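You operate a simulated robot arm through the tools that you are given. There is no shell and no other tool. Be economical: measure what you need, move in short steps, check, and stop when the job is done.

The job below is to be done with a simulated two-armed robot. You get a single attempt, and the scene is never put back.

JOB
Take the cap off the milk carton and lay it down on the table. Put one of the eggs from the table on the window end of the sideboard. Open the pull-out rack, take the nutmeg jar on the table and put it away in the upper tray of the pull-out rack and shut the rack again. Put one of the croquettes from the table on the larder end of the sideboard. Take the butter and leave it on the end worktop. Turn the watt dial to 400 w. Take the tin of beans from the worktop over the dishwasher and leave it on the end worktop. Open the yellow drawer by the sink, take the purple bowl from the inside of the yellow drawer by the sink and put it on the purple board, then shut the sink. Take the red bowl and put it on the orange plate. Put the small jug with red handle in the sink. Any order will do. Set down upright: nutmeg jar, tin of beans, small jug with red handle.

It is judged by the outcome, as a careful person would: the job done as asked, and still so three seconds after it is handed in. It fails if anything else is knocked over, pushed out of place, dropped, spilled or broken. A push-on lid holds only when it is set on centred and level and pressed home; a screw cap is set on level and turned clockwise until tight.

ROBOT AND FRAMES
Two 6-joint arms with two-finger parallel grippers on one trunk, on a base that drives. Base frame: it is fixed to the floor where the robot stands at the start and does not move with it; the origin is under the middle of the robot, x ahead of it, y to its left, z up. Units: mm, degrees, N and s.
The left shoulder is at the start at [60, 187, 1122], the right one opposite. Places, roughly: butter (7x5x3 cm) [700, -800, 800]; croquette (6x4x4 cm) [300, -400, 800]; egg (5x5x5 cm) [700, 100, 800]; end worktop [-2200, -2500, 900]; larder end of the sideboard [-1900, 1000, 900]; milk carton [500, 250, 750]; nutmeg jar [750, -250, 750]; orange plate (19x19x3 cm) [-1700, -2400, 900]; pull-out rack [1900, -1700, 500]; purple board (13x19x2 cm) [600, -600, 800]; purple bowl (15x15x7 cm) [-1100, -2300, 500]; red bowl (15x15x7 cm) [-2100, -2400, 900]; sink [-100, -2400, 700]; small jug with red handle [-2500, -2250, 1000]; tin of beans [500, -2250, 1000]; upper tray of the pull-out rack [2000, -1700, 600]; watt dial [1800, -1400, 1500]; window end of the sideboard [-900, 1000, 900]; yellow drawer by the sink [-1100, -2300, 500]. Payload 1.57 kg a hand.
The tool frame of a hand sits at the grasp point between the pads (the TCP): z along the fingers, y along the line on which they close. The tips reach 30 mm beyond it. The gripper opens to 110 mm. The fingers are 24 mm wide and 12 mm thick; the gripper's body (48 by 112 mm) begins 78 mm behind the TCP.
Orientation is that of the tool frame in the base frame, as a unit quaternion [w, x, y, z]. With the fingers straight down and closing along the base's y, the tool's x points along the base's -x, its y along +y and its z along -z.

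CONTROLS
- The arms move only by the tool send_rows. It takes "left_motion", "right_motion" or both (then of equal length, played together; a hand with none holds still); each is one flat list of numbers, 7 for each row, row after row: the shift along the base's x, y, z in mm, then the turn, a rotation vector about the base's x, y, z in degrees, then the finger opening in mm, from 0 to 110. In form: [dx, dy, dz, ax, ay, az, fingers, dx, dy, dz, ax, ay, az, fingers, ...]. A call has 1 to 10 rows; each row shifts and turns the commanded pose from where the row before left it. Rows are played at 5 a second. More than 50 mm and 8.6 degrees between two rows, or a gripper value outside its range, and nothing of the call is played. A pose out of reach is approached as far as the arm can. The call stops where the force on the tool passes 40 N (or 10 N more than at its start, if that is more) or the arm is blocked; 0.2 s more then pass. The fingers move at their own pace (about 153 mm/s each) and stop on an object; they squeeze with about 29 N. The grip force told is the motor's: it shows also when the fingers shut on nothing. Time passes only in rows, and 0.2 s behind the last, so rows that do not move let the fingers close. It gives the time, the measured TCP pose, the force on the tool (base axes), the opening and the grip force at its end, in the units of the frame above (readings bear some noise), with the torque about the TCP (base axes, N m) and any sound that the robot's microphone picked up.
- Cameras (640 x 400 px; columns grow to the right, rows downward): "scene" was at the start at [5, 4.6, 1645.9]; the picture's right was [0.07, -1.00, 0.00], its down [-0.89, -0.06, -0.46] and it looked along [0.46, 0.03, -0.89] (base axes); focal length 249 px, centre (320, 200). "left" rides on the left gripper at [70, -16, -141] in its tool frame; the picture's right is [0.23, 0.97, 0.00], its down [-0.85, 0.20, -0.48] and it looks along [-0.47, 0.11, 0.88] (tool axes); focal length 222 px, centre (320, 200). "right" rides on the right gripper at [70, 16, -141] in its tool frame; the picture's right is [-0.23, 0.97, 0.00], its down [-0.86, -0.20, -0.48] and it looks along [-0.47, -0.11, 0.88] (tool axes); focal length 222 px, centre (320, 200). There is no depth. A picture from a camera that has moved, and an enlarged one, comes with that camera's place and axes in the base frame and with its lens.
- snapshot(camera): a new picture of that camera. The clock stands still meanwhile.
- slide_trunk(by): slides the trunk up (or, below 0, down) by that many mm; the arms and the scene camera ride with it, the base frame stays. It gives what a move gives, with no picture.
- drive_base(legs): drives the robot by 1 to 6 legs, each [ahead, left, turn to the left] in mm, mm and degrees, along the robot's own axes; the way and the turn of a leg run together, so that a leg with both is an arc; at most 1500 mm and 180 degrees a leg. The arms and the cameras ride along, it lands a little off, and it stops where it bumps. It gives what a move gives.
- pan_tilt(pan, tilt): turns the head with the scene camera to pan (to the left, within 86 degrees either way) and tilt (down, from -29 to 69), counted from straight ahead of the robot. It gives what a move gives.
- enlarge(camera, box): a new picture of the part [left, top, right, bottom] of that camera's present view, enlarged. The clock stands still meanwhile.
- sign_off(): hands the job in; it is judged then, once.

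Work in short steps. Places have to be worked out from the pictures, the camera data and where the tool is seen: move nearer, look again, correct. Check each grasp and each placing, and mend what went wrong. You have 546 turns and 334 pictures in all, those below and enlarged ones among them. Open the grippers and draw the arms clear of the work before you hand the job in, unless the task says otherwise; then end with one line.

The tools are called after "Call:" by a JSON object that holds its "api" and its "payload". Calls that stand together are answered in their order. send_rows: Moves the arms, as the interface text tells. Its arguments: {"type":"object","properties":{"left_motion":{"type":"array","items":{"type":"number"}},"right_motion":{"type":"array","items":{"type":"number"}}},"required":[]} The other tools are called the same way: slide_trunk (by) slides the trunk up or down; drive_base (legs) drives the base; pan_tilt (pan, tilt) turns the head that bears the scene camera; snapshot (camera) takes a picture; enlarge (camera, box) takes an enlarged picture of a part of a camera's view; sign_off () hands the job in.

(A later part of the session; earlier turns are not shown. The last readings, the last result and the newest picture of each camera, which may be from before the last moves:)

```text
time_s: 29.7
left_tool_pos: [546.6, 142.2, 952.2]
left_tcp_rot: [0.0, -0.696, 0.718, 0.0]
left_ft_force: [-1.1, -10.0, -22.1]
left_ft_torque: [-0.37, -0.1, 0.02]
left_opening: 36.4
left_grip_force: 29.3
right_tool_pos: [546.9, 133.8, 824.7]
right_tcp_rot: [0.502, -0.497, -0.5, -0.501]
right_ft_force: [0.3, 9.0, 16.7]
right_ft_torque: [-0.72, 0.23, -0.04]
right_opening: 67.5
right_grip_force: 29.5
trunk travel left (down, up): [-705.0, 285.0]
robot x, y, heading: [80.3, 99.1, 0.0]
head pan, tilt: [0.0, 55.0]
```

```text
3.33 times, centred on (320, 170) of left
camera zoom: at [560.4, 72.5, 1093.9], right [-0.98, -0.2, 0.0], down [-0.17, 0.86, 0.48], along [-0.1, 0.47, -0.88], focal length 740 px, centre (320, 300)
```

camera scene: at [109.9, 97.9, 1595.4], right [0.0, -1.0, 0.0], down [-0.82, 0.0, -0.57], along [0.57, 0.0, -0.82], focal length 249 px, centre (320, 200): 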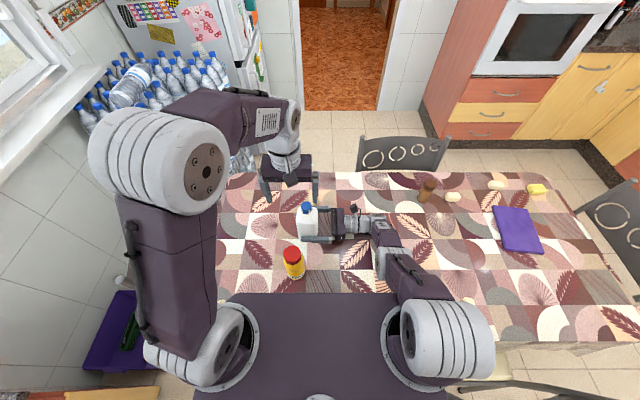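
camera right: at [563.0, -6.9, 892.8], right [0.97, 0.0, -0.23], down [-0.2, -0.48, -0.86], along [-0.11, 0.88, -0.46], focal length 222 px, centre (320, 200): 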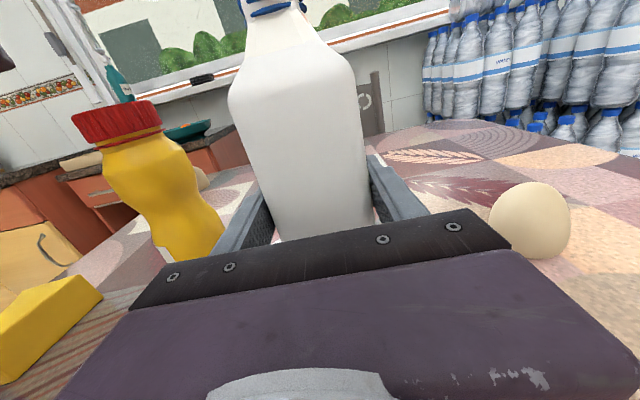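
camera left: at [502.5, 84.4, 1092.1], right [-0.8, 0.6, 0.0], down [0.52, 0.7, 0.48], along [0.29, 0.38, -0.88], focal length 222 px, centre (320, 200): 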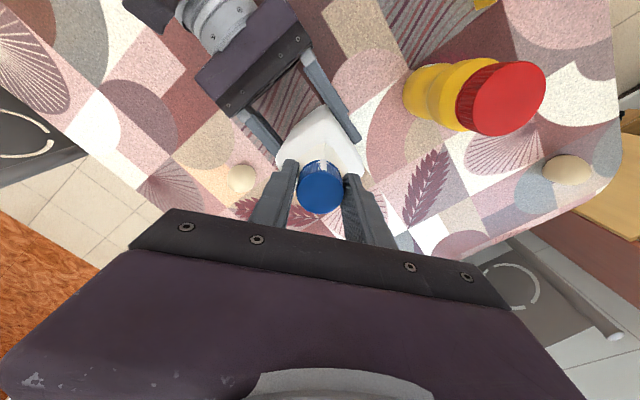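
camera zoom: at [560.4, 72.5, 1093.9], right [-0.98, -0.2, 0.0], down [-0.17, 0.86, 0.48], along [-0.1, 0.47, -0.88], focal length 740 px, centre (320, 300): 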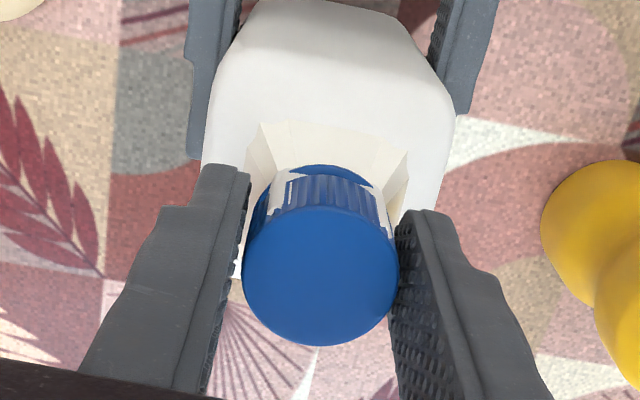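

88° turned; it isn't free yet. Open, wind back past the start orientation, and regrip for a bigger turn.

Call:
{"api": "send_rows", "payload": {"left_motion": [0, 0, 0, 0, 0, 0, 62, 0, 0, -1, 0, 0, -8.5, 62, 0, 0, 0, 0, 0, -8.5, 62, 0, 0, 0, 0, 0, -8.5, 62, 0, 0, 0, 0, 0, -8.5, 62, 0, 0, 0, 0, 0, -8.5, 62, 0, 0, 0, 0, 0, -8.5, 62, 0, 0, 0, 0, 0, -8.5, 62, 0, 0, 0, 0, 0, -8.5, 62, 0, 0, 0, 0, 0, -8.5, 62]}}

Call:
{"api": "send_rows", "payload": {"left_motion": [0, 0, 0, 0, 0, -8.5, 62, 0, 0, 0, 0, 0, -8.5, 62, 0, 0, 0, 0, 0, -8.5, 62, 0, 0, 0, 0, 0, -8.5, 62, 0, 0, 0, 0, 0, -8.5, 62, 0, 0, 0, 0, 0, -8.5, 62, 0, 0, 0, 0, 0, -8.5, 62, 0, 0, 0, 0, 0, -8.5, 62]}}

Call:
{"api": "enlarge", "payload": {"camera": "left", "box": [240, 110, 400, 230]}}

```text
time_s: 31.9
left_tool_pos: [545.9, 143.5, 952.5]
left_tcp_rot: [0.001, -0.099, 0.995, 0.001]
left_ft_force: [0.1, -0.4, 0.5]
left_ft_torque: [-0.01, -0.05, -0.01]
left_opening: 61.8
left_grip_force: 0.0
right_tool_pos: [545.8, 134.7, 824.0]
right_tcp_rot: [0.502, -0.498, -0.5, -0.5]
right_ft_force: [-0.4, -2.4, 0.2]
right_ft_torque: [-0.24, -0.09, -0.05]
right_opening: 68.0
right_grip_force: 28.6
trunk travel left (down, up): [-705.0, 285.0]
robot x, y, heading: [82.3, 96.8, -0.1]
head pan, tilt: [0.0, 55.0]
```

```text
time_s: 33.7
left_tool_pos: [547.0, 143.2, 952.4]
left_tcp_rot: [0.0, 0.474, 0.881, 0.0]
left_ft_force: [-0.7, -0.7, 0.2]
left_ft_torque: [0.01, -0.02, 0.02]
left_opening: 61.8
left_grip_force: 0.1
right_tool_pos: [546.8, 135.4, 824.1]
right_tcp_rot: [0.502, -0.498, -0.5, -0.499]
right_ft_force: [0.1, -0.1, -0.8]
right_ft_torque: [-0.06, -0.02, 0.01]
right_opening: 67.9
right_grip_force: 28.7
trunk travel left (down, up): [-705.0, 285.0]
robot x, y, heading: [80.7, 98.7, -0.2]
head pan, tilt: [0.0, 55.0]
```

```text
3.33 times, centred on (320, 170) of left
camera zoom: at [494.5, 192.2, 1093.2], right [0.69, 0.73, 0.0], down [0.64, -0.6, 0.48], along [0.35, -0.33, -0.88], focal length 740 px, centre (320, 300)
```

zoom: 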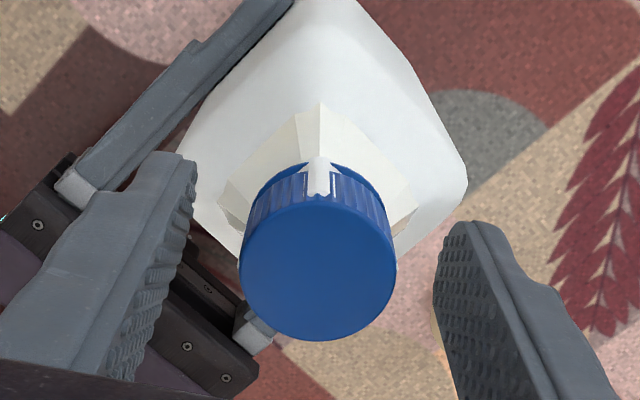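

At −57° now; closing and turning +145° with a slight lift.

Call:
{"api": "send_rows", "payload": {"left_motion": [0, 0, -1, 0, 0, 0, 45, 0, 0, 0, 0, 0, 0, 25, 0, 0, 0, 0, 0, 0, 25, 0, 0, 0, 0, 0, 8.5, 25, 0, 0, 0.2, 0, 0, 8.5, 25, 0, 0, 0.2, 0, 0, 8.5, 25, 0, 0, 0.2, 0, 0, 8.5, 25, 0, 0, 0.2, 0, 0, 8.5, 25, 0, 0, 0.2, 0, 0, 8.5, 25, 0, 0, 0.2, 0, 0, 8.5, 25]}}

Call:
{"api": "send_rows", "payload": {"left_motion": [0, 0, 0.2, 0, 0, 8.5, 25, 0, 0, 0.2, 0, 0, 8.5, 25, 0, 0, 0.2, 0, 0, 8.5, 25, 0, 0, 0.2, 0, 0, 8.5, 25, 0, 0, 0.2, 0, 0, 8.5, 25, 0, 0, 0.2, 0, 0, 8.5, 25, 0, 0, 0.2, 0, 0, 8.5, 25, 0, 0, 0.2, 0, 0, 8.5, 25, 0, 0, 0.2, 0, 0, 8.5, 25, 0, 0, 0.2, 0, 0, 8.5, 25]}}

Call:
{"api": "enlarge", "payload": {"camera": "left", "box": [240, 110, 400, 230]}}

```text
time_s: 35.9
left_tool_pos: [546.1, 143.0, 952.0]
left_tcp_rot: [0.0, -0.028, 1.0, 0.001]
left_ft_force: [-3.6, -1.5, -1.4]
left_ft_torque: [-0.04, 0.08, -0.02]
left_opening: 36.1
left_grip_force: 29.1
right_tool_pos: [546.9, 135.1, 824.8]
right_tcp_rot: [0.502, -0.498, -0.5, -0.499]
right_ft_force: [4.6, 2.4, 0.5]
right_ft_torque: [-0.14, 0.47, -0.02]
right_opening: 68.1
right_grip_force: 29.1
trunk travel left (down, up): [-705.0, 285.0]
robot x, y, heading: [81.8, 103.5, 0.3]
head pan, tilt: [0.0, 55.0]
```

```text
time_s: 38.1
left_tool_pos: [546.0, 143.0, 954.2]
left_tcp_rot: [-0.001, -0.695, 0.719, 0.001]
left_ft_force: [-0.1, -0.9, -0.6]
left_ft_torque: [0.01, 0.02, 0.0]
left_opening: 36.1
left_grip_force: 28.6
right_tool_pos: [545.8, 135.0, 823.5]
right_tcp_rot: [0.501, -0.499, -0.5, -0.5]
right_ft_force: [1.2, -0.4, 0.2]
right_ft_torque: [0.08, -0.26, -0.08]
right_opening: 67.7
right_grip_force: 28.8
trunk travel left (down, up): [-705.0, 285.0]
robot x, y, heading: [83.1, 101.8, 0.1]
head pan, tilt: [0.0, 55.0]
```

```text
3.33 times, centred on (320, 170) of left
camera zoom: at [559.7, 72.6, 1096.2], right [-0.98, -0.2, 0.0], down [-0.17, 0.86, 0.48], along [-0.09, 0.47, -0.88], focal length 740 px, centre (320, 300)
```

zoom: 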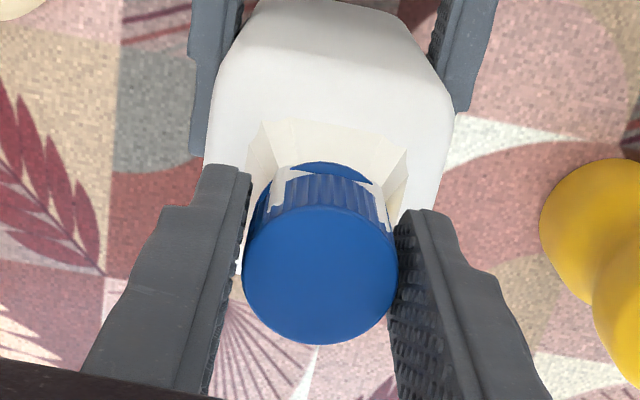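

Forces are now near zero; maybe it's free. Lift test of 8 mm.

Call:
{"api": "send_rows", "payload": {"left_motion": [0, 0, 3, 0, 0, 0, 25, 0, 0, 5, 0, 0, 0, 25]}}

Call:
{"api": "snapshot", "payload": {"camera": "left"}}

```text
time_s: 38.7
left_tool_pos: [546.2, 142.1, 961.3]
left_tcp_rot: [0.001, -0.695, 0.719, 0.0]
left_ft_force: [0.1, 0.7, -0.5]
left_ft_torque: [0.01, 0.0, 0.0]
left_opening: 36.0
left_grip_force: 29.2
right_tool_pos: [545.8, 134.5, 822.3]
right_tcp_rot: [0.502, -0.499, -0.5, -0.5]
right_ft_force: [1.8, -1.8, 0.3]
right_ft_torque: [0.19, -0.13, -0.07]
right_opening: 67.8
right_grip_force: 29.1
trunk travel left (down, up): [-705.0, 285.0]
robot x, y, heading: [79.4, 95.0, 0.2]
head pan, tilt: [0.0, 55.0]
```

```text
299 pictures are left
camera left: at [560.1, 72.0, 1103.2], right [-0.98, -0.19, 0.0], down [-0.17, 0.86, 0.48], along [-0.09, 0.47, -0.88], focal length 222 px, centre (320, 200)
```

left: 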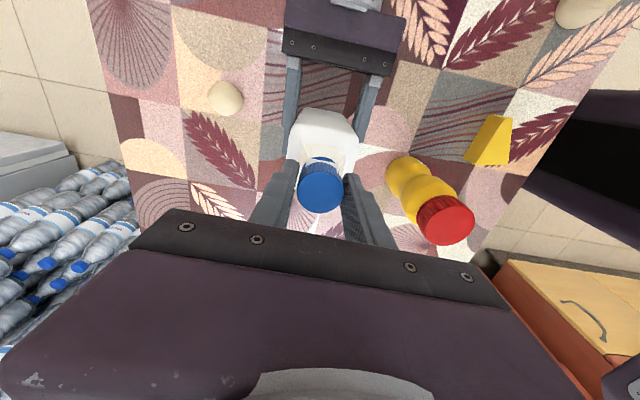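

The cap is off. Lifting clear and moving it to an open bit of table around [550, 280].

Call:
{"api": "send_rows", "payload": {"left_motion": [0, 0, 25, 0, 0, 0, 25, 0, 10, 25, 0, 0, 0, 25, 0, 40, 0, 0, 0, 0, 25, 0, 45, 0, 0, 0, 0, 25, 0, 45, 0, 0, 0, 0, 25, 0, 0, -40, 0, 0, 0, 25, 0, 0, -40, 0, 0, 0, 25, 0, 0, -40, 0, 0, 0, 25]}}

Call:
{"api": "snapshot", "payload": {"camera": "left"}}

Call:
{"api": "enlarge", "payload": {"camera": "scene", "box": [200, 150, 400, 290]}}

```text
time_s: 40.5
left_tool_pos: [545.8, 280.0, 890.3]
left_tcp_rot: [0.0, -0.695, 0.719, 0.001]
left_ft_force: [0.0, 0.4, -0.5]
left_ft_torque: [0.04, 0.0, 0.0]
left_opening: 36.1
left_grip_force: 29.2
right_tool_pos: [544.6, 134.7, 823.0]
right_tcp_rot: [0.502, -0.498, -0.501, -0.499]
right_ft_force: [-0.2, 0.6, 0.0]
right_ft_torque: [0.18, -0.12, 0.09]
right_opening: 68.2
right_grip_force: 28.7
trunk travel left (down, up): [-705.0, 285.0]
robot x, y, heading: [80.3, 98.7, 0.1]
head pan, tilt: [0.0, 55.0]
```

```text
298 pictures are left
camera left: at [559.9, 210.7, 1032.6], right [-0.98, -0.19, 0.0], down [-0.17, 0.86, 0.48], along [-0.09, 0.47, -0.88], focal length 222 px, centre (320, 200)
```

left: 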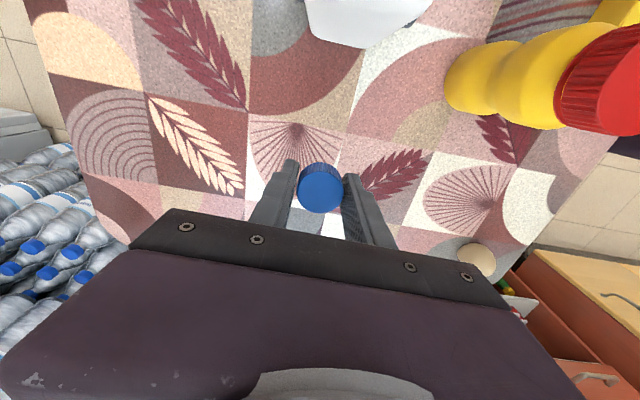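

```text
2.86 times, centred on (300, 220) of scene
camera zoom: at [95.7, 99.0, 1610.1], right [0.0, -1.0, 0.0], down [-0.82, 0.0, -0.57], along [0.57, 0.0, -0.82], focal length 712 px, centre (377, 143)
```

zoom: 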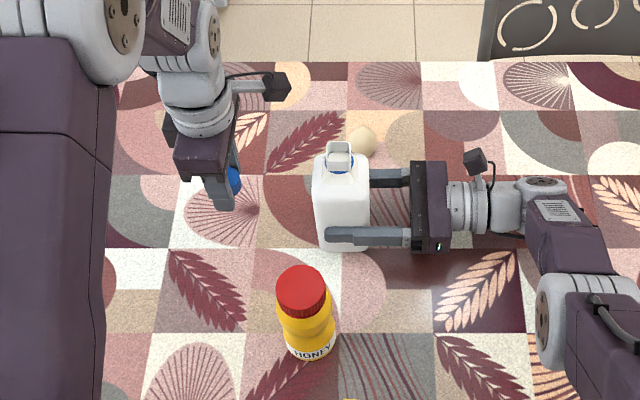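

The spot is clear. Lowering to the table in decreasing steps.

Call:
{"api": "send_rows", "payload": {"left_motion": [0, 0, -40, 0, 0, 0, 25, 0, 0, -40, 0, 0, 0, 25, 0, 0, -12, 0, 0, 0, 25]}}

Call:
{"api": "send_rows", "payload": {"left_motion": [0, 0, -4, 0, 0, 0, 25, 0, 0, -4, 0, 0, 0, 25, 0, 0, -4, 0, 0, 0, 25, 0, 0, -4, 0, 0, 0, 25, 0, 0, -4, 0, 0, 0, 25]}}

```text
time_s: 41.3
left_tool_pos: [546.7, 280.2, 799.3]
left_tcp_rot: [0.0, -0.694, 0.72, 0.0]
left_ft_force: [0.4, 0.9, -0.5]
left_ft_torque: [0.0, -0.02, 0.0]
left_opening: 35.7
left_grip_force: 28.6
right_tool_pos: [545.8, 134.6, 824.1]
right_tcp_rot: [0.503, -0.498, -0.5, -0.499]
right_ft_force: [0.4, 0.6, -0.7]
right_ft_torque: [0.08, -0.1, 0.03]
right_opening: 67.8
right_grip_force: 29.9
trunk travel left (down, up): [-705.0, 285.0]
robot x, y, heading: [80.6, 95.8, 0.1]
head pan, tilt: [0.0, 55.0]
```

```text
time_s: 42.3
left_tool_pos: [546.8, 281.4, 789.6]
left_tcp_rot: [0.003, -0.695, 0.719, -0.002]
left_ft_force: [-9.2, 1.7, 30.6]
left_ft_torque: [-0.17, 1.05, -0.06]
left_opening: 36.0
left_grip_force: 29.5
right_tool_pos: [543.6, 135.7, 826.3]
right_tcp_rot: [0.502, -0.497, -0.501, -0.5]
right_ft_force: [-0.5, 0.1, -4.2]
right_ft_torque: [-0.01, 0.01, 0.0]
right_opening: 67.8
right_grip_force: 29.6
trunk travel left (down, up): [-705.0, 285.0]
robot x, y, heading: [82.9, 97.3, 0.1]
head pan, tilt: [0.0, 55.0]
stopped in row 5 (left hand): the force on the tool passed its limit (the readings are from after the stop); the commanded pose is now the measured one
```

Contact at TCP z≈790. Easing up slightly, opening, and rising.

Call:
{"api": "send_rows", "payload": {"left_motion": [0, 0, 2, 0, 0, 0, 25, 0, 0, 0, 0, 0, 0, 60, 0, 0, 0, 0, 0, 0, 62, 0, 0, 30, 0, 0, 0, 62, 0, 0, 40, 0, 0, 0, 62]}}

Call:
{"api": "snapshot", "payload": {"camera": "left"}}

```text
time_s: 43.5
left_tool_pos: [546.2, 281.3, 858.9]
left_tcp_rot: [0.002, -0.694, 0.72, -0.001]
left_ft_force: [0.1, 0.4, 0.4]
left_ft_torque: [0.01, 0.04, 0.04]
left_opening: 62.2
left_grip_force: 0.0
right_tool_pos: [545.6, 133.9, 823.4]
right_tcp_rot: [0.502, -0.498, -0.5, -0.5]
right_ft_force: [1.0, -2.3, 1.2]
right_ft_torque: [0.13, -0.32, -0.13]
right_opening: 68.0
right_grip_force: 29.4
trunk travel left (down, up): [-705.0, 285.0]
robot x, y, heading: [81.1, 98.6, 0.1]
head pan, tilt: [0.0, 55.0]
```

```text
296 pictures are left
camera left: at [558.2, 212.1, 1000.7], right [-0.98, -0.19, 0.0], down [-0.17, 0.86, 0.48], along [-0.09, 0.47, -0.88], focal length 222 px, centre (320, 200)
```

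left: 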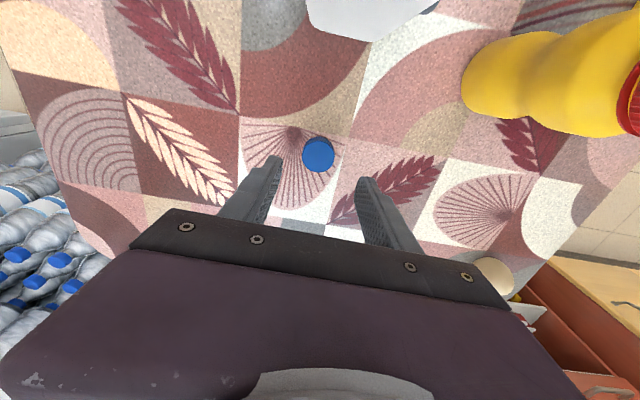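

The cap lies on the table. Release the milk with the right hand and raise the left hand, then drive the base right to back out.

Call:
{"api": "send_rows", "payload": {"left_motion": [0, 0, 40, 0, 0, 0, 62, 0, 0, 40, 0, 0, 0, 62, 0, 0, 40, 0, 0, 0, 62, 0, 0, 40, 0, 0, 0, 62], "right_motion": [0, 0, 0, 0, 0, 0, 110, 0, 0, 0, 0, 0, 0, 110, 0, 0, 0, 0, 0, 0, 110, 0, 0, 0, 0, 0, 0, 110]}}

Call:
{"api": "snapshot", "payload": {"camera": "right"}}

```text
time_s: 44.5
left_tool_pos: [548.1, 284.5, 1020.2]
left_tcp_rot: [0.002, -0.695, 0.719, -0.001]
left_ft_force: [0.0, 0.1, 0.4]
left_ft_torque: [-0.01, 0.03, 0.01]
left_opening: 62.0
left_grip_force: 0.0
right_tool_pos: [544.9, 134.5, 823.5]
right_tcp_rot: [0.502, -0.498, -0.5, -0.5]
right_ft_force: [-0.9, 0.2, 0.2]
right_ft_torque: [0.04, 0.04, -0.04]
right_opening: 110.0
right_grip_force: 0.1
trunk travel left (down, up): [-705.0, 285.0]
robot x, y, heading: [82.4, 98.0, 0.4]
head pan, tilt: [0.0, 55.0]
```

```text
295 pictures are left
camera right: at [562.0, -6.8, 892.8], right [0.97, 0.01, -0.23], down [-0.2, -0.48, -0.86], along [-0.11, 0.88, -0.46], focal length 222 px, centre (320, 200)
```

right: 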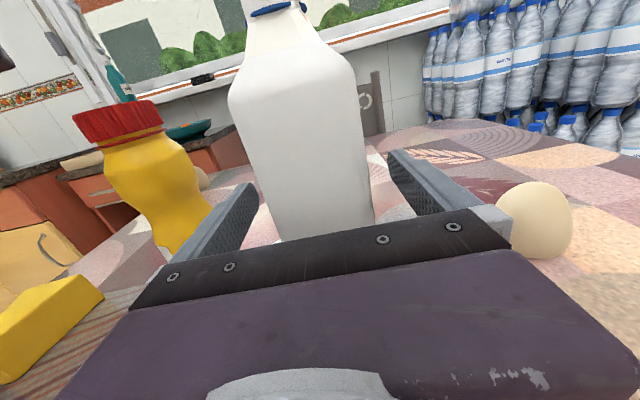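

Backing the right hand out by driving the base right 130 mm, then re-looking at the table.

Call:
{"api": "drive_base", "payload": {"legs": [[0, -140, 0]]}}

Call:
{"api": "snapshot", "payload": {"camera": "right"}}

Call:
{"api": "snapshot", "payload": {"camera": "scene"}}

```text
time_s: 45.9
left_tool_pos: [548.2, 153.2, 1019.1]
left_tcp_rot: [0.003, -0.697, 0.717, -0.001]
left_ft_force: [-0.1, -0.5, 0.6]
left_ft_torque: [0.06, 0.01, -0.02]
left_opening: 61.8
left_grip_force: 0.1
right_tool_pos: [546.3, 6.0, 823.6]
right_tcp_rot: [0.504, -0.496, -0.501, -0.499]
right_ft_force: [0.4, -0.3, 0.6]
right_ft_torque: [0.0, 0.01, 0.02]
right_opening: 110.0
right_grip_force: 0.1
trunk travel left (down, up): [-705.0, 285.0]
robot x, y, heading: [80.0, -37.0, 0.8]
head pan, tilt: [0.0, 55.0]
stopped in leg 1: the robot was blocked; the commanded pose is now the measured one
```

```text
294 pictures are left
camera right: at [564.0, -137.4, 892.3], right [0.97, 0.01, -0.23], down [-0.19, -0.48, -0.86], along [-0.12, 0.88, -0.46], focal length 222 px, centre (320, 200)
```

right: 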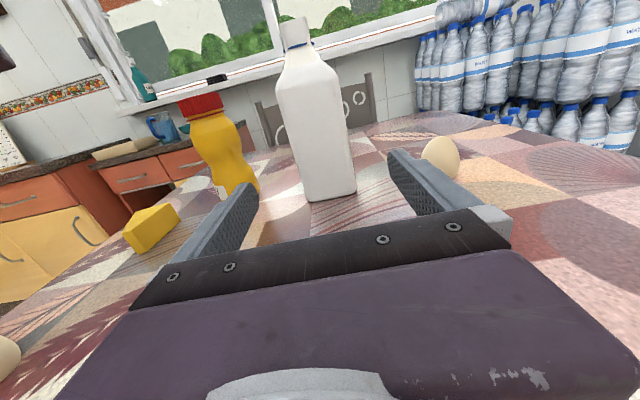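

```text
293 pictures are left
camera scene: at [95.6, -37.2, 1610.1], right [0.01, -1.0, 0.0], down [-0.82, -0.01, -0.57], along [0.57, 0.01, -0.82], focal length 249 px, centre (320, 200)
```

scene: 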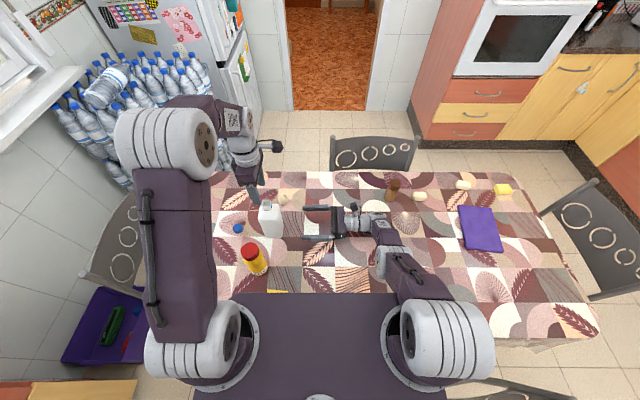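

The base bumped something (probably the near chair) at y≈−37. Ease back left 20, then retreat; meanwhile raise the right hand first.

Call:
{"api": "drive_base", "payload": {"legs": [[0, 25, 0]]}}

Call:
{"api": "send_rows", "payload": {"right_motion": [0, -20, 20, -4.62, -4.62, 4.62, 110, 0, -20, 20, -4.62, -4.62, 4.62, 110, 0, -20, 20, -4.62, -4.62, 4.62, 110, 0, -20, 20, -4.62, -4.62, 4.62, 110, 0, -20, 20, -4.62, -4.62, 4.62, 110, 0, -20, 20, -4.62, -4.62, 4.62, 110, 0, -20, 20, -4.62, -4.62, 4.62, 110, 0, -20, 20, -4.62, -4.62, 4.62, 110]}}

Call:
{"api": "send_rows", "payload": {"right_motion": [-10, -20, 5, -4.62, -4.62, 4.62, 110, -10, -20, 5, -4.62, -4.62, 4.62, 110, -10, -20, 5, -4.62, -4.62, 4.62, 110, -10, -20, 5, -4.62, -4.62, 4.62, 110, -10, -20, 5, -4.62, -4.62, 4.62, 110, -10, -20, 5, -4.62, -4.62, 4.62, 110, -10, -20, 5, -4.62, -4.62, 4.62, 110]}}

Call:
{"api": "snapshot", "payload": {"camera": "scene"}}

```text
time_s: 46.7
left_tool_pos: [548.4, 178.9, 1020.2]
left_tcp_rot: [0.003, -0.698, 0.716, -0.001]
left_ft_force: [-0.2, 0.2, -0.4]
left_ft_torque: [0.02, 0.0, -0.01]
left_opening: 61.8
left_grip_force: 0.1
right_tool_pos: [544.9, 28.7, 823.8]
right_tcp_rot: [0.505, -0.496, -0.502, -0.498]
right_ft_force: [0.6, 0.0, 0.9]
right_ft_torque: [0.0, 0.01, 0.0]
right_opening: 110.0
right_grip_force: 0.0
trunk travel left (down, up): [-705.0, 285.0]
robot x, y, heading: [81.2, -9.8, 0.4]
head pan, tilt: [0.0, 55.0]
```

```text
time_s: 48.5
left_tool_pos: [547.4, 180.7, 1019.7]
left_tcp_rot: [0.003, -0.698, 0.717, -0.003]
left_ft_force: [-0.1, 0.0, 0.4]
left_ft_torque: [-0.01, -0.06, 0.0]
left_opening: 62.2
left_grip_force: 0.1
right_tool_pos: [584.6, -150.8, 987.7]
right_tcp_rot: [-0.279, 0.266, 0.884, 0.263]
right_ft_force: [0.0, -0.4, 0.7]
right_ft_torque: [-0.02, -0.02, -0.01]
right_opening: 110.3
right_grip_force: 0.1
right hand out of reach, approached as far as the arm can: row 1, 2, 3, 4, 5, 6, 7, 8
trunk travel left (down, up): [-705.0, 285.0]
robot x, y, heading: [81.7, -9.6, 0.5]
head pan, tilt: [0.0, 55.0]
```

```text
time_s: 50.1
left_tool_pos: [547.6, 181.9, 1018.9]
left_tcp_rot: [0.004, -0.698, 0.716, -0.002]
left_ft_force: [0.2, -1.6, -0.8]
left_ft_torque: [-0.01, -0.02, 0.03]
left_opening: 61.9
left_grip_force: 0.1
right_tool_pos: [605.0, -327.8, 1165.0]
right_tcp_rot: [-0.009, 0.0, 1.0, -0.004]
right_ft_force: [-0.3, 0.0, 1.0]
right_ft_torque: [-0.01, -0.02, 0.0]
right_opening: 109.9
right_grip_force: 0.1
right hand out of reach, approached as far as the arm can: row 1, 2, 3, 4, 5, 6, 7
trunk travel left (down, up): [-705.0, 285.0]
robot x, y, heading: [81.7, -9.4, 0.4]
head pan, tilt: [0.0, 55.0]
```

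```text
292 pictures are left
camera scene: at [93.6, -8.7, 1610.0], right [0.01, -1.0, 0.0], down [-0.82, -0.01, -0.57], along [0.57, 0.01, -0.82], focal length 249 px, centre (320, 200)
```

scene: 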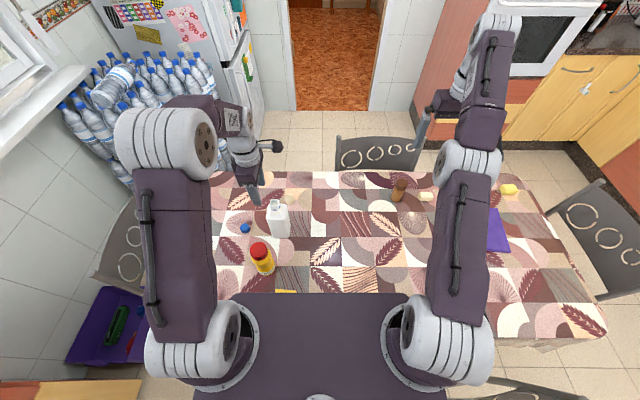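

The right arm is stuck at a straight elbow, a solver singularity. I'll command it down and inward to encourage the elbow to bend back.

Call:
{"api": "send_rows", "payload": {"right_motion": [-10, 20, -40, 0, 0, 0, 110, -10, 20, -40, 0, 0, 0, 110, -10, 20, -40, 0, 0, 0, 110]}}

Call:
{"api": "snapshot", "payload": {"camera": "scene"}}

```text
time_s: 50.9
left_tool_pos: [550.1, 180.7, 1019.6]
left_tcp_rot: [0.002, -0.698, 0.716, -0.001]
left_ft_force: [0.5, 0.8, -0.1]
left_ft_torque: [0.01, 0.01, -0.01]
left_opening: 61.8
left_grip_force: 0.0
right_tool_pos: [617.9, -285.1, 1165.6]
right_tcp_rot: [-0.01, 0.001, 1.0, -0.006]
right_ft_force: [0.3, -0.9, 0.0]
right_ft_torque: [0.02, 0.01, 0.02]
right_opening: 109.8
right_grip_force: 0.1
right hand out of reach, approached as far as the arm can: row 1, 2, 3
trunk travel left (down, up): [-705.0, 285.0]
robot x, y, heading: [83.4, -7.1, 0.6]
head pan, tilt: [0.0, 55.0]
```

```text
291 pictures are left
camera scene: at [95.8, -8.6, 1610.1], right [0.01, -1.0, 0.0], down [-0.82, -0.01, -0.57], along [0.57, 0.0, -0.82], focal length 249 px, centre (320, 200)
```

scene: 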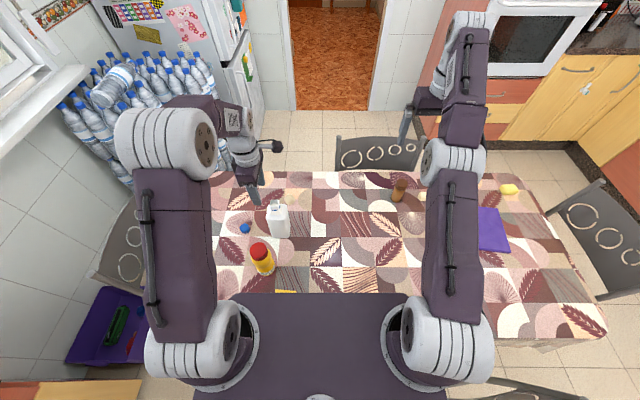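

Residual error is mostly radial, which gives the solver no gradient. I'll move the target outward and down so the error becomes perpendicular to the arm.

Call:
{"api": "send_rows", "payload": {"right_motion": [38, -18, -25, 0, 0, 0, 110, 38, -18, -25, 0, 0, 0, 110, 38, -18, -25, 0, 0, 0, 110, 38, -18, -25, 0, 0, 0, 110]}}

```text
time_s: 51.9
left_tool_pos: [550.0, 180.1, 1019.1]
left_tcp_rot: [0.002, -0.698, 0.716, -0.001]
left_ft_force: [-0.1, 0.0, 0.2]
left_ft_torque: [0.0, -0.01, 0.01]
left_opening: 62.2
left_grip_force: 0.1
right_tool_pos: [648.4, -314.7, 1084.6]
right_tcp_rot: [-0.002, 0.0, 1.0, -0.006]
right_ft_force: [0.2, 0.3, 0.8]
right_ft_torque: [-0.01, -0.01, -0.02]
right_opening: 110.0
right_grip_force: 0.1
right hand out of reach, approached as far as the arm can: row 1, 2, 3, 4
trunk travel left (down, up): [-705.0, 285.0]
robot x, y, heading: [82.0, -8.5, 0.6]
head pan, tilt: [0.0, 55.0]
```

Now retarget to a pose just inside full stretch (≈[601,−304,1061]) to see if it can bend.

Call:
{"api": "send_rows", "payload": {"right_motion": [0, -3, 44, 0, 0, 0, 110, 0, -3, 44, 0, 0, 0, 110, 0, -3, 44, 0, 0, 0, 110, 0, -3, 44, 0, 0, 0, 110, 4, -3, 44, 0, 0, 0, 110, 0, -4, 42, 0, 0, 0, 110]}}

```text
time_s: 53.3
left_tool_pos: [548.9, 180.0, 1019.6]
left_tcp_rot: [0.003, -0.698, 0.716, -0.002]
left_ft_force: [-0.1, 0.0, -0.4]
left_ft_torque: [-0.01, -0.01, 0.03]
left_opening: 61.8
left_grip_force: 0.0
right_tool_pos: [552.6, -311.8, 1265.1]
right_tcp_rot: [0.0, 0.0, 1.0, -0.007]
right_ft_force: [-0.7, -0.6, -0.3]
right_ft_torque: [0.04, -0.04, -0.01]
right_opening: 109.9
right_grip_force: 0.1
right hand out of reach, approached as far as the arm can: row 1, 2, 3, 4, 5, 6
trunk travel left (down, up): [-705.0, 285.0]
robot x, y, heading: [82.6, -8.7, 0.6]
head pan, tilt: [0.0, 55.0]
```

Checking whether it converges when held: a few null rows.

Call:
{"api": "send_rows", "payload": {"right_motion": [0, 0, 0, 0, 0, 0, 110, 0, 0, 0, 0, 0, 0, 110, 0, 0, 0, 0, 0, 0, 110]}}

Call:
{"api": "snapshot", "payload": {"camera": "scene"}}

```text
time_s: 54.1
left_tool_pos: [549.7, 180.7, 1019.4]
left_tcp_rot: [0.002, -0.698, 0.716, -0.001]
left_ft_force: [-0.5, 0.5, 0.5]
left_ft_torque: [0.03, 0.02, 0.0]
left_opening: 62.0
left_grip_force: 0.1
right_tool_pos: [554.5, -311.1, 1264.7]
right_tcp_rot: [0.0, 0.001, 1.0, -0.007]
right_ft_force: [-0.2, 0.4, -0.4]
right_ft_torque: [0.0, 0.0, 0.0]
right_opening: 109.9
right_grip_force: 0.1
trunk travel left (down, up): [-705.0, 285.0]
robot x, y, heading: [79.9, -9.2, 0.4]
head pan, tilt: [0.0, 55.0]
```

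```text
290 pictures are left
camera scene: at [95.6, -9.0, 1610.1], right [0.01, -1.0, 0.0], down [-0.82, -0.01, -0.57], along [0.57, 0.01, -0.82], focal length 249 px, centre (320, 200)
```

scene: 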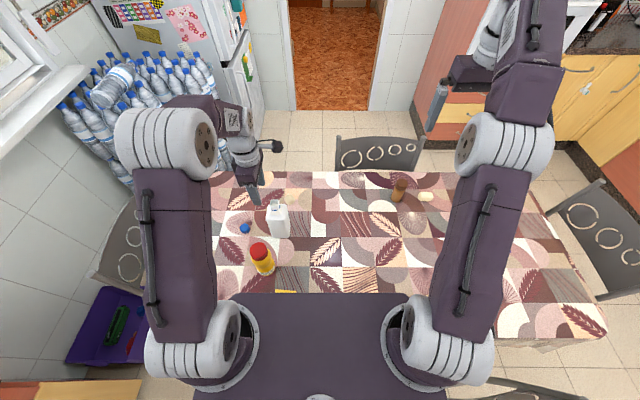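

A null command isn't flagged, so the commanded pose re-bases to what is reached. I'll step perpendicular to the arm (down-forward) with slightly inward bias to unlock the elbow.

Call:
{"api": "send_rows", "payload": {"right_motion": [20, 0, -30, 0, 0, 0, 110, 18, 0, -32, 0, 0, 0, 110, 16, 0, -34, 0, 0, 0, 110, 14, 0, -36, 0, 0, 0, 110, 8, 0, -38, 0, 0, 0, 110]}}

```text
time_s: 55.3
left_tool_pos: [549.8, 181.6, 1019.3]
left_tcp_rot: [0.003, -0.697, 0.717, -0.001]
left_ft_force: [-0.1, 0.3, -0.2]
left_ft_torque: [0.0, 0.03, 0.01]
left_opening: 61.9
left_grip_force: 0.1
right_tool_pos: [629.7, -307.6, 1091.3]
right_tcp_rot: [-0.002, 0.001, 1.0, -0.007]
right_ft_force: [-0.9, 0.0, 0.0]
right_ft_torque: [0.02, 0.01, 0.03]
right_opening: 110.4
right_grip_force: 0.1
trunk travel left (down, up): [-705.0, 285.0]
robot x, y, heading: [81.7, -5.8, 0.5]
head pan, tilt: [0.0, 55.0]
```

It tracks unflagged now and is slightly inside the stretch limit. Continue stepping inward and down gently.

Call:
{"api": "send_rows", "payload": {"right_motion": [-5, 0, -30, 0, 0, 0, 110, -10, 0, -30, 0, 0, 0, 110, -15, 0, -20, 0, 0, 0, 110, -20, 0, -10, 0, 0, 0, 110, -25, 0, 0, 0, 0, 0, 110, -30, 0, 0, 0, 0, 0, 110]}}

```text
time_s: 56.7
left_tool_pos: [546.6, 180.5, 1021.1]
left_tcp_rot: [0.003, -0.697, 0.717, -0.002]
left_ft_force: [-0.3, 0.3, 0.6]
left_ft_torque: [0.02, -0.01, -0.01]
left_opening: 62.1
left_grip_force: 0.0
right_tool_pos: [523.4, -311.2, 1004.9]
right_tcp_rot: [-0.001, 0.0, 1.0, -0.006]
right_ft_force: [-0.2, -0.2, 0.2]
right_ft_torque: [0.02, -0.02, -0.01]
right_opening: 110.0
right_grip_force: 0.0
trunk travel left (down, up): [-705.0, 285.0]
robot x, y, heading: [80.6, -12.1, 0.4]
head pan, tilt: [0.0, 55.0]
```

Unlocked. Now head both hands toward the near egg (~[279,−59]) and the near croquette (~[300,−400]), keeping z≈1000.

Call:
{"api": "send_rows", "payload": {"right_motion": [-32, -13, 0, 0, 0, 0, 110, -32, -13, 0, 0, 0, 0, 110, -32, -13, 0, 0, 0, 0, 110, -32, -13, 0, 0, 0, 0, 110, -32, -13, 0, 0, 0, 0, 110, -32, -13, 0, 0, 0, 0, 90, -30, -12, 0, 0, 0, 0, 80, 0, 0, 0, 0, 0, 0, 80, 0, 0, 0, 0, 0, 0, 80, 0, 0, 0, 0, 0, 0, 80], "left_motion": [-27, -24, 0, 0, 0, -8.5, 62, -27, -24, 0, 0, 0, -8.5, 62, -27, -24, 0, 0, 0, -8.5, 62, -27, -24, 0, 0, 0, -8.5, 62, -27, -24, 0, 0, 0, -8.5, 62, -27, -24, 0, 0, 0, -8.5, 80, -27, -24, 0, 0, 0, -8.5, 80, -27, -24, 0, 0, 0, -8.5, 80, -27, -24, 0, 0, 0, -8.5, 80, -27, -24, 0, 0, 0, -8.5, 80]}}

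Call:
{"api": "snapshot", "payload": {"camera": "right"}}

Call:
{"api": "snapshot", "payload": {"camera": "left"}}

```text
time_s: 58.9
left_tool_pos: [274.6, -62.5, 1022.4]
left_tcp_rot: [0.001, -0.03, 1.0, -0.002]
left_ft_force: [0.0, -0.4, 0.5]
left_ft_torque: [0.0, -0.02, 0.0]
left_opening: 80.2
left_grip_force: 0.1
right_tool_pos: [302.0, -397.9, 1002.2]
right_tcp_rot: [0.0, 0.0, 1.0, -0.007]
right_ft_force: [1.0, -0.5, 0.1]
right_ft_torque: [0.03, 0.0, 0.0]
right_opening: 80.0
right_grip_force: 0.1
trunk travel left (down, up): [-705.0, 285.0]
robot x, y, heading: [81.6, -12.3, 0.6]
head pan, tilt: [0.0, 55.0]
```

```text
289 pictures are left
camera right: at [232.7, -381.1, 1143.7], right [0.23, 0.97, -0.01], down [0.86, -0.19, 0.48], along [0.46, -0.12, -0.88], focal length 222 px, centre (320, 200)
```

right: 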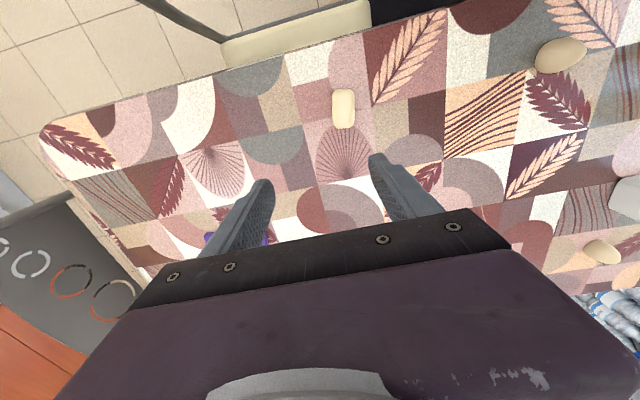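

```text
288 pictures are left
camera left: at [205.1, -81.4, 1163.5], right [-0.28, 0.96, -0.01], down [0.84, 0.25, 0.48], along [0.46, 0.13, -0.88], focal length 222 px, centre (320, 200)
```

left: 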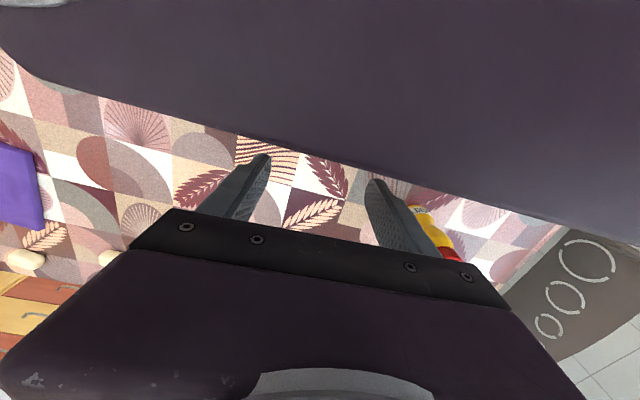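

The trunk plate hides the egg; back off 80 mm and re-extend the hands.

Call:
{"api": "drive_base", "payload": {"legs": [[-85, 0, 0]]}}

Call:
{"api": "send_rows", "payload": {"right_motion": [28, 0, 0, 0, 0, 0, 80, 28, 0, 0, 0, 0, 0, 80, 28, 0, 0, 0, 0, 0, 80], "left_motion": [28, 0, 0, 0, 0, 0, 80, 28, 0, 0, 0, 0, 0, 80, 28, 0, 0, 0, 0, 0, 80]}}

Call:
{"api": "snapshot", "payload": {"camera": "left"}}

Call:
{"api": "snapshot", "payload": {"camera": "right"}}

```text
time_s: 60.0
left_tool_pos: [193.1, -62.5, 1021.9]
left_tcp_rot: [0.001, -0.031, 1.0, -0.003]
left_ft_force: [0.2, 0.0, -0.2]
left_ft_torque: [-0.01, -0.04, -0.01]
left_opening: 80.0
left_grip_force: 0.1
right_tool_pos: [220.7, -399.3, 1003.0]
right_tcp_rot: [-0.001, 0.001, 1.0, -0.006]
right_ft_force: [0.3, 0.2, -0.4]
right_ft_torque: [-0.01, -0.01, 0.0]
right_opening: 79.9
right_grip_force: 0.1
trunk travel left (down, up): [-705.0, 285.0]
robot x, y, heading: [2.4, -10.2, 0.4]
head pan, tilt: [0.0, 55.0]
```

```text
time_s: 60.8
left_tool_pos: [278.3, -62.0, 1021.8]
left_tcp_rot: [0.001, -0.03, 1.0, -0.003]
left_ft_force: [-0.1, 0.3, -1.1]
left_ft_torque: [-0.03, 0.01, 0.0]
left_opening: 79.9
left_grip_force: 0.0
right_tool_pos: [304.1, -400.3, 1002.3]
right_tcp_rot: [-0.002, 0.0, 1.0, -0.007]
right_ft_force: [0.1, 0.6, 0.0]
right_ft_torque: [0.02, 0.03, 0.0]
right_opening: 79.9
right_grip_force: 0.0
trunk travel left (down, up): [-705.0, 285.0]
robot x, y, heading: [-5.7, -13.0, 0.3]
head pan, tilt: [0.0, 55.0]
```

```text
287 pictures are left
camera left: at [209.9, -81.4, 1163.9], right [-0.28, 0.96, -0.01], down [0.84, 0.25, 0.48], along [0.46, 0.13, -0.88], focal length 222 px, centre (320, 200)
```

left: 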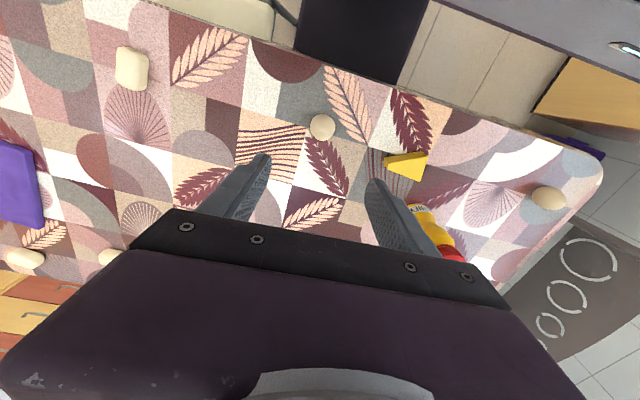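

```text
286 pictures are left
camera right: at [234.8, -381.2, 1144.4], right [0.23, 0.97, -0.01], down [0.86, -0.2, 0.48], along [0.46, -0.12, -0.88], focal length 222 px, centre (320, 200)
```

right: 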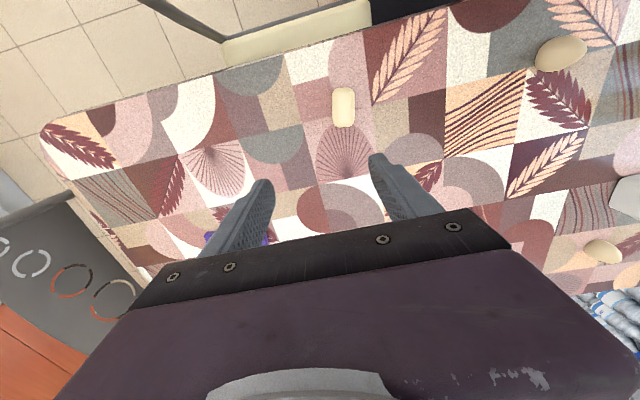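

Egg at [279,−60], croquette at [278,−358] with its long axis along x. Lowering both hands over them.

Call:
{"api": "send_rows", "payload": {"right_motion": [-13, 21, -40, 0, 0, 0, 80, -13, 21, -40, 0, 0, 0, 80, 0, 0, -40, 0, 0, 0, 80, 0, 0, -40, 0, 0, 0, 80, 0, 0, -30, 0, 0, 0, 80], "left_motion": [0, 1, -44, 0, 0, 0, 80, 0, 1, -44, 0, 0, 0, 80, 0, 0, -44, 0, 0, 0, 80, 0, 0, -44, 0, 0, 0, 80, 0, 0, -34, 0, 0, 0, 80]}}

Call:
{"api": "snapshot", "payload": {"camera": "left"}}

Call:
{"api": "snapshot", "payload": {"camera": "right"}}

```text
time_s: 62.0
left_tool_pos: [273.9, -59.8, 811.8]
left_tcp_rot: [-0.001, -0.03, 1.0, -0.003]
left_ft_force: [0.6, 0.4, -0.4]
left_ft_torque: [-0.02, -0.02, 0.01]
left_opening: 80.3
left_grip_force: 0.2
right_tool_pos: [274.4, -357.3, 814.5]
right_tcp_rot: [-0.002, 0.001, 1.0, -0.007]
right_ft_force: [-0.7, -0.5, -0.3]
right_ft_torque: [0.01, 0.03, 0.02]
right_opening: 79.9
right_grip_force: 0.2
right hand out of reach, approached as far as the arm can: row 4
trunk travel left (down, up): [-705.0, 285.0]
robot x, y, heading: [0.3, -9.0, 0.4]
head pan, tilt: [0.0, 55.0]
```

```text
285 pictures are left
camera left: at [205.9, -78.8, 953.9], right [-0.28, 0.96, -0.01], down [0.84, 0.25, 0.48], along [0.46, 0.13, -0.88], focal length 222 px, centre (320, 200)
```

left: 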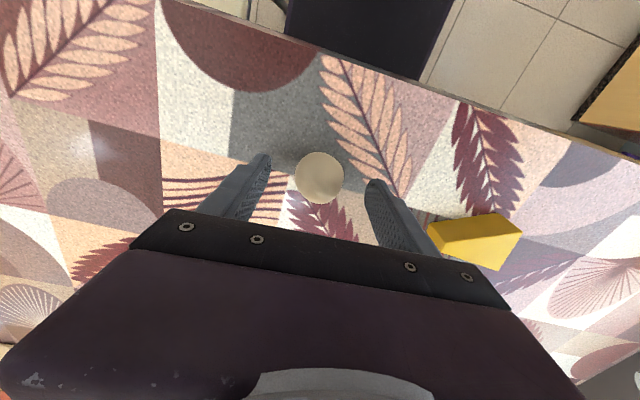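

```text
284 pictures are left
camera right: at [205.5, -339.8, 955.7], right [0.23, 0.97, -0.01], down [0.86, -0.19, 0.48], along [0.46, -0.12, -0.88], focal length 222 px, centre (320, 200)
```

right: 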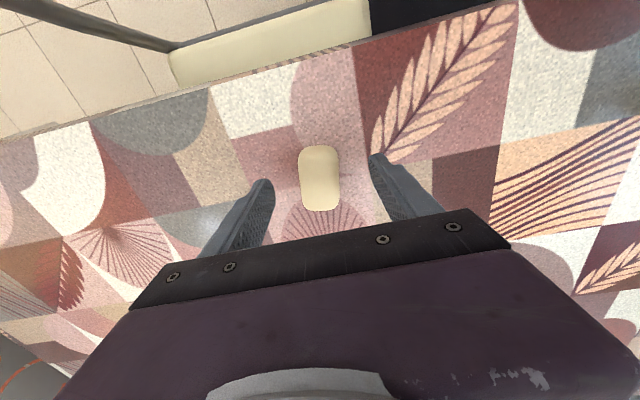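

Well centred. Small x/y trims, then lower the trunk 32 mm to bring both hands to grasp height.

Call:
{"api": "send_rows", "payload": {"right_motion": [7, -3, 0, 0, 0, 0, 80], "left_motion": [6, 1, 0, 0, 0, 0, 75]}}

Call:
{"api": "slide_trunk", "payload": {"by": -32}}

Call:
{"api": "send_rows", "payload": {"right_motion": [0, 0, 0, 0, 0, 0, 55, 0, 0, 0, 0, 0, 0, 40, 0, 0, 0, 0, 0, 0, 28, 0, 0, 0, 0, 0, 0, 28], "left_motion": [0, 0, 0, 0, 0, 0, 55, 0, 0, 0, 0, 0, 0, 42, 0, 0, 0, 0, 0, 0, 35, 0, 0, 0, 0, 0, 0, 35]}}

```text
time_s: 62.4
left_tool_pos: [282.0, -57.2, 812.0]
left_tcp_rot: [0.0, -0.029, 1.0, -0.003]
left_ft_force: [0.3, -0.1, 0.9]
left_ft_torque: [0.02, 0.0, -0.01]
left_opening: 75.1
left_grip_force: 0.1
right_tool_pos: [282.8, -360.8, 813.7]
right_tcp_rot: [-0.001, 0.0, 1.0, -0.006]
right_ft_force: [0.8, -1.0, 0.3]
right_ft_torque: [0.0, 0.02, 0.01]
right_opening: 79.8
right_grip_force: 0.0
trunk travel left (down, up): [-705.0, 285.0]
robot x, y, heading: [1.4, -6.1, 0.2]
head pan, tilt: [0.0, 55.0]
```

```text
time_s: 63.0
left_tool_pos: [281.6, -58.1, 791.6]
left_tcp_rot: [0.0, -0.03, 1.0, -0.002]
left_ft_force: [-3.0, 0.1, 11.7]
left_ft_torque: [0.5, 0.16, 0.02]
left_opening: 75.3
left_grip_force: 0.1
right_tool_pos: [282.2, -359.1, 790.7]
right_tcp_rot: [-0.002, 0.001, 1.0, -0.006]
right_ft_force: [-1.7, -0.9, 5.9]
right_ft_torque: [0.34, -0.01, 0.1]
right_opening: 78.8
right_grip_force: 0.1
trunk travel left (down, up): [-680.0, 310.0]
robot x, y, heading: [-1.2, -6.4, 0.3]
head pan, tilt: [0.0, 55.0]
stopped: the force on the tool passed its limit (the readings are from after the stop); the commanded pose is now the measured one
```

```text
time_s: 64.0
left_tool_pos: [280.4, -56.4, 789.4]
left_tcp_rot: [0.0, -0.029, 1.0, -0.004]
left_ft_force: [2.5, 19.6, 22.1]
left_ft_torque: [1.33, -0.18, -0.03]
left_opening: 52.4
left_grip_force: 9.5
right_tool_pos: [282.2, -359.2, 791.2]
right_tcp_rot: [0.0, 0.001, 1.0, -0.007]
right_ft_force: [-0.8, -0.7, 0.2]
right_ft_torque: [0.0, 0.0, -0.02]
right_opening: 32.9
right_grip_force: 29.3
trunk travel left (down, up): [-680.0, 310.0]
robot x, y, heading: [1.3, -7.7, 0.3]
head pan, tilt: [0.0, 55.0]
```

Tips met the table at TCP≈791, so the table is at z≈760. The croquette is held (32.9); the left finger is dragging on the cloth, so raise it a little and finish closing.

Call:
{"api": "send_rows", "payload": {"left_motion": [0, 0, 3, 0, 0, 0, 60, 0, 0, 3, 0, 0, 0, 60, 0, 0, 0, 0, 0, 0, 45, 0, 0, 0, 0, 0, 0, 35, 0, 0, 0, 0, 0, 0, 35]}}

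Call:
{"api": "snapshot", "payload": {"camera": "left"}}

Call:
{"api": "snapshot", "payload": {"camera": "right"}}

```text
time_s: 65.2
left_tool_pos: [280.1, -57.6, 795.0]
left_tcp_rot: [0.001, -0.03, 1.0, -0.003]
left_ft_force: [-1.4, -0.9, -0.7]
left_ft_torque: [0.0, 0.0, -0.03]
left_opening: 41.0
left_grip_force: 14.0
right_tool_pos: [281.0, -360.1, 790.6]
right_tcp_rot: [0.0, 0.0, 1.0, -0.007]
right_ft_force: [-3.9, -1.0, 11.6]
right_ft_torque: [0.16, 0.19, 0.04]
right_opening: 32.9
right_grip_force: 28.8
trunk travel left (down, up): [-680.0, 310.0]
robot x, y, heading: [-0.2, -10.5, 0.4]
head pan, tilt: [0.0, 55.0]
```

```text
283 pictures are left
camera left: at [211.4, -76.5, 937.5], right [-0.28, 0.96, -0.01], down [0.84, 0.25, 0.48], along [0.46, 0.13, -0.88], focal length 222 px, centre (320, 200)
```

left: 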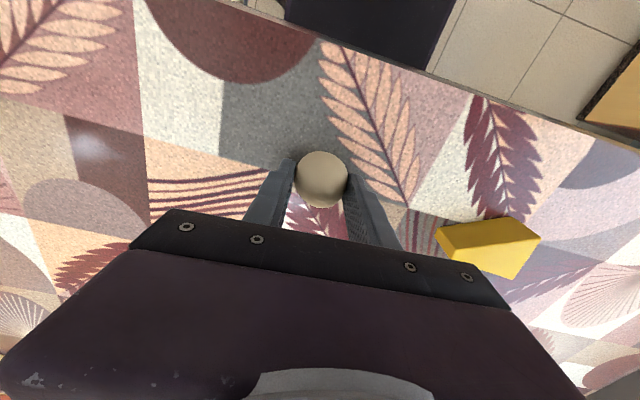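

```text
282 pictures are left
camera right: at [212.7, -342.2, 931.5], right [0.23, 0.97, -0.01], down [0.86, -0.19, 0.48], along [0.46, -0.12, -0.88], focal length 222 px, centre (320, 200)
```

right: 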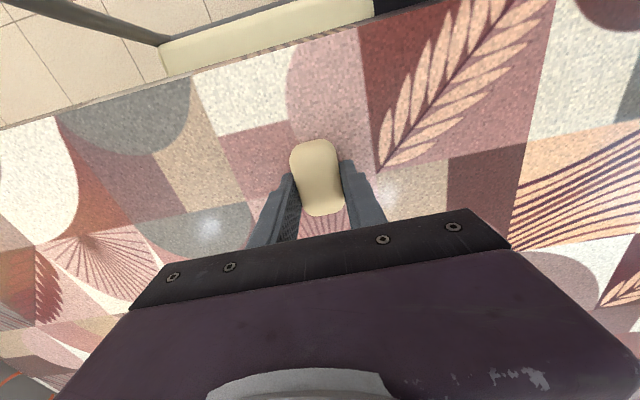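

Both held. Lift with the trunk by 120 mm and check.

Call:
{"api": "slide_trunk", "payload": {"by": 120}}

Call:
{"api": "snapshot", "payload": {"camera": "left"}}

Call:
{"api": "snapshot", "payload": {"camera": "right"}}

```text
time_s: 66.7
left_tool_pos: [283.6, -58.8, 915.8]
left_tcp_rot: [0.0, -0.03, 1.0, -0.003]
left_ft_force: [-0.2, 0.4, -0.4]
left_ft_torque: [0.0, -0.01, 0.01]
left_opening: 41.0
left_grip_force: 14.1
right_tool_pos: [283.3, -360.3, 908.6]
right_tcp_rot: [-0.002, 0.001, 1.0, -0.006]
right_ft_force: [0.5, -0.2, 0.2]
right_ft_torque: [-0.02, 0.01, 0.01]
right_opening: 32.9
right_grip_force: 28.9
trunk travel left (down, up): [-800.0, 190.0]
robot x, y, heading: [0.6, -8.6, 0.2]
head pan, tilt: [0.0, 55.0]
```

```text
281 pictures are left
camera left: at [212.5, -77.1, 1057.1], right [-0.28, 0.96, -0.01], down [0.84, 0.25, 0.48], along [0.46, 0.13, -0.88], focal length 222 px, centre (320, 200)
```

left: 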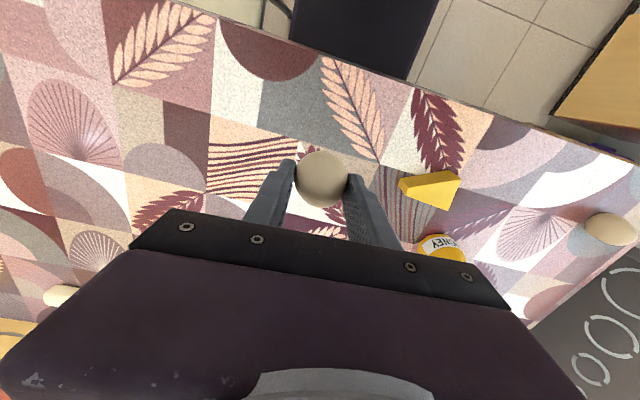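

```text
280 pictures are left
camera right: at [213.8, -342.8, 1050.9], right [0.23, 0.97, -0.01], down [0.86, -0.2, 0.48], along [0.46, -0.12, -0.88], focal length 222 px, centre (320, 200)
```

right: 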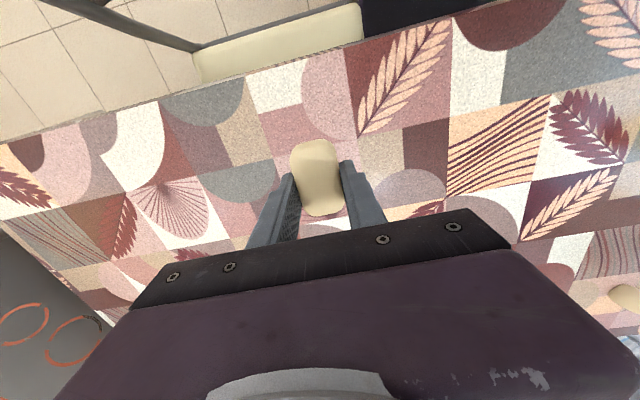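

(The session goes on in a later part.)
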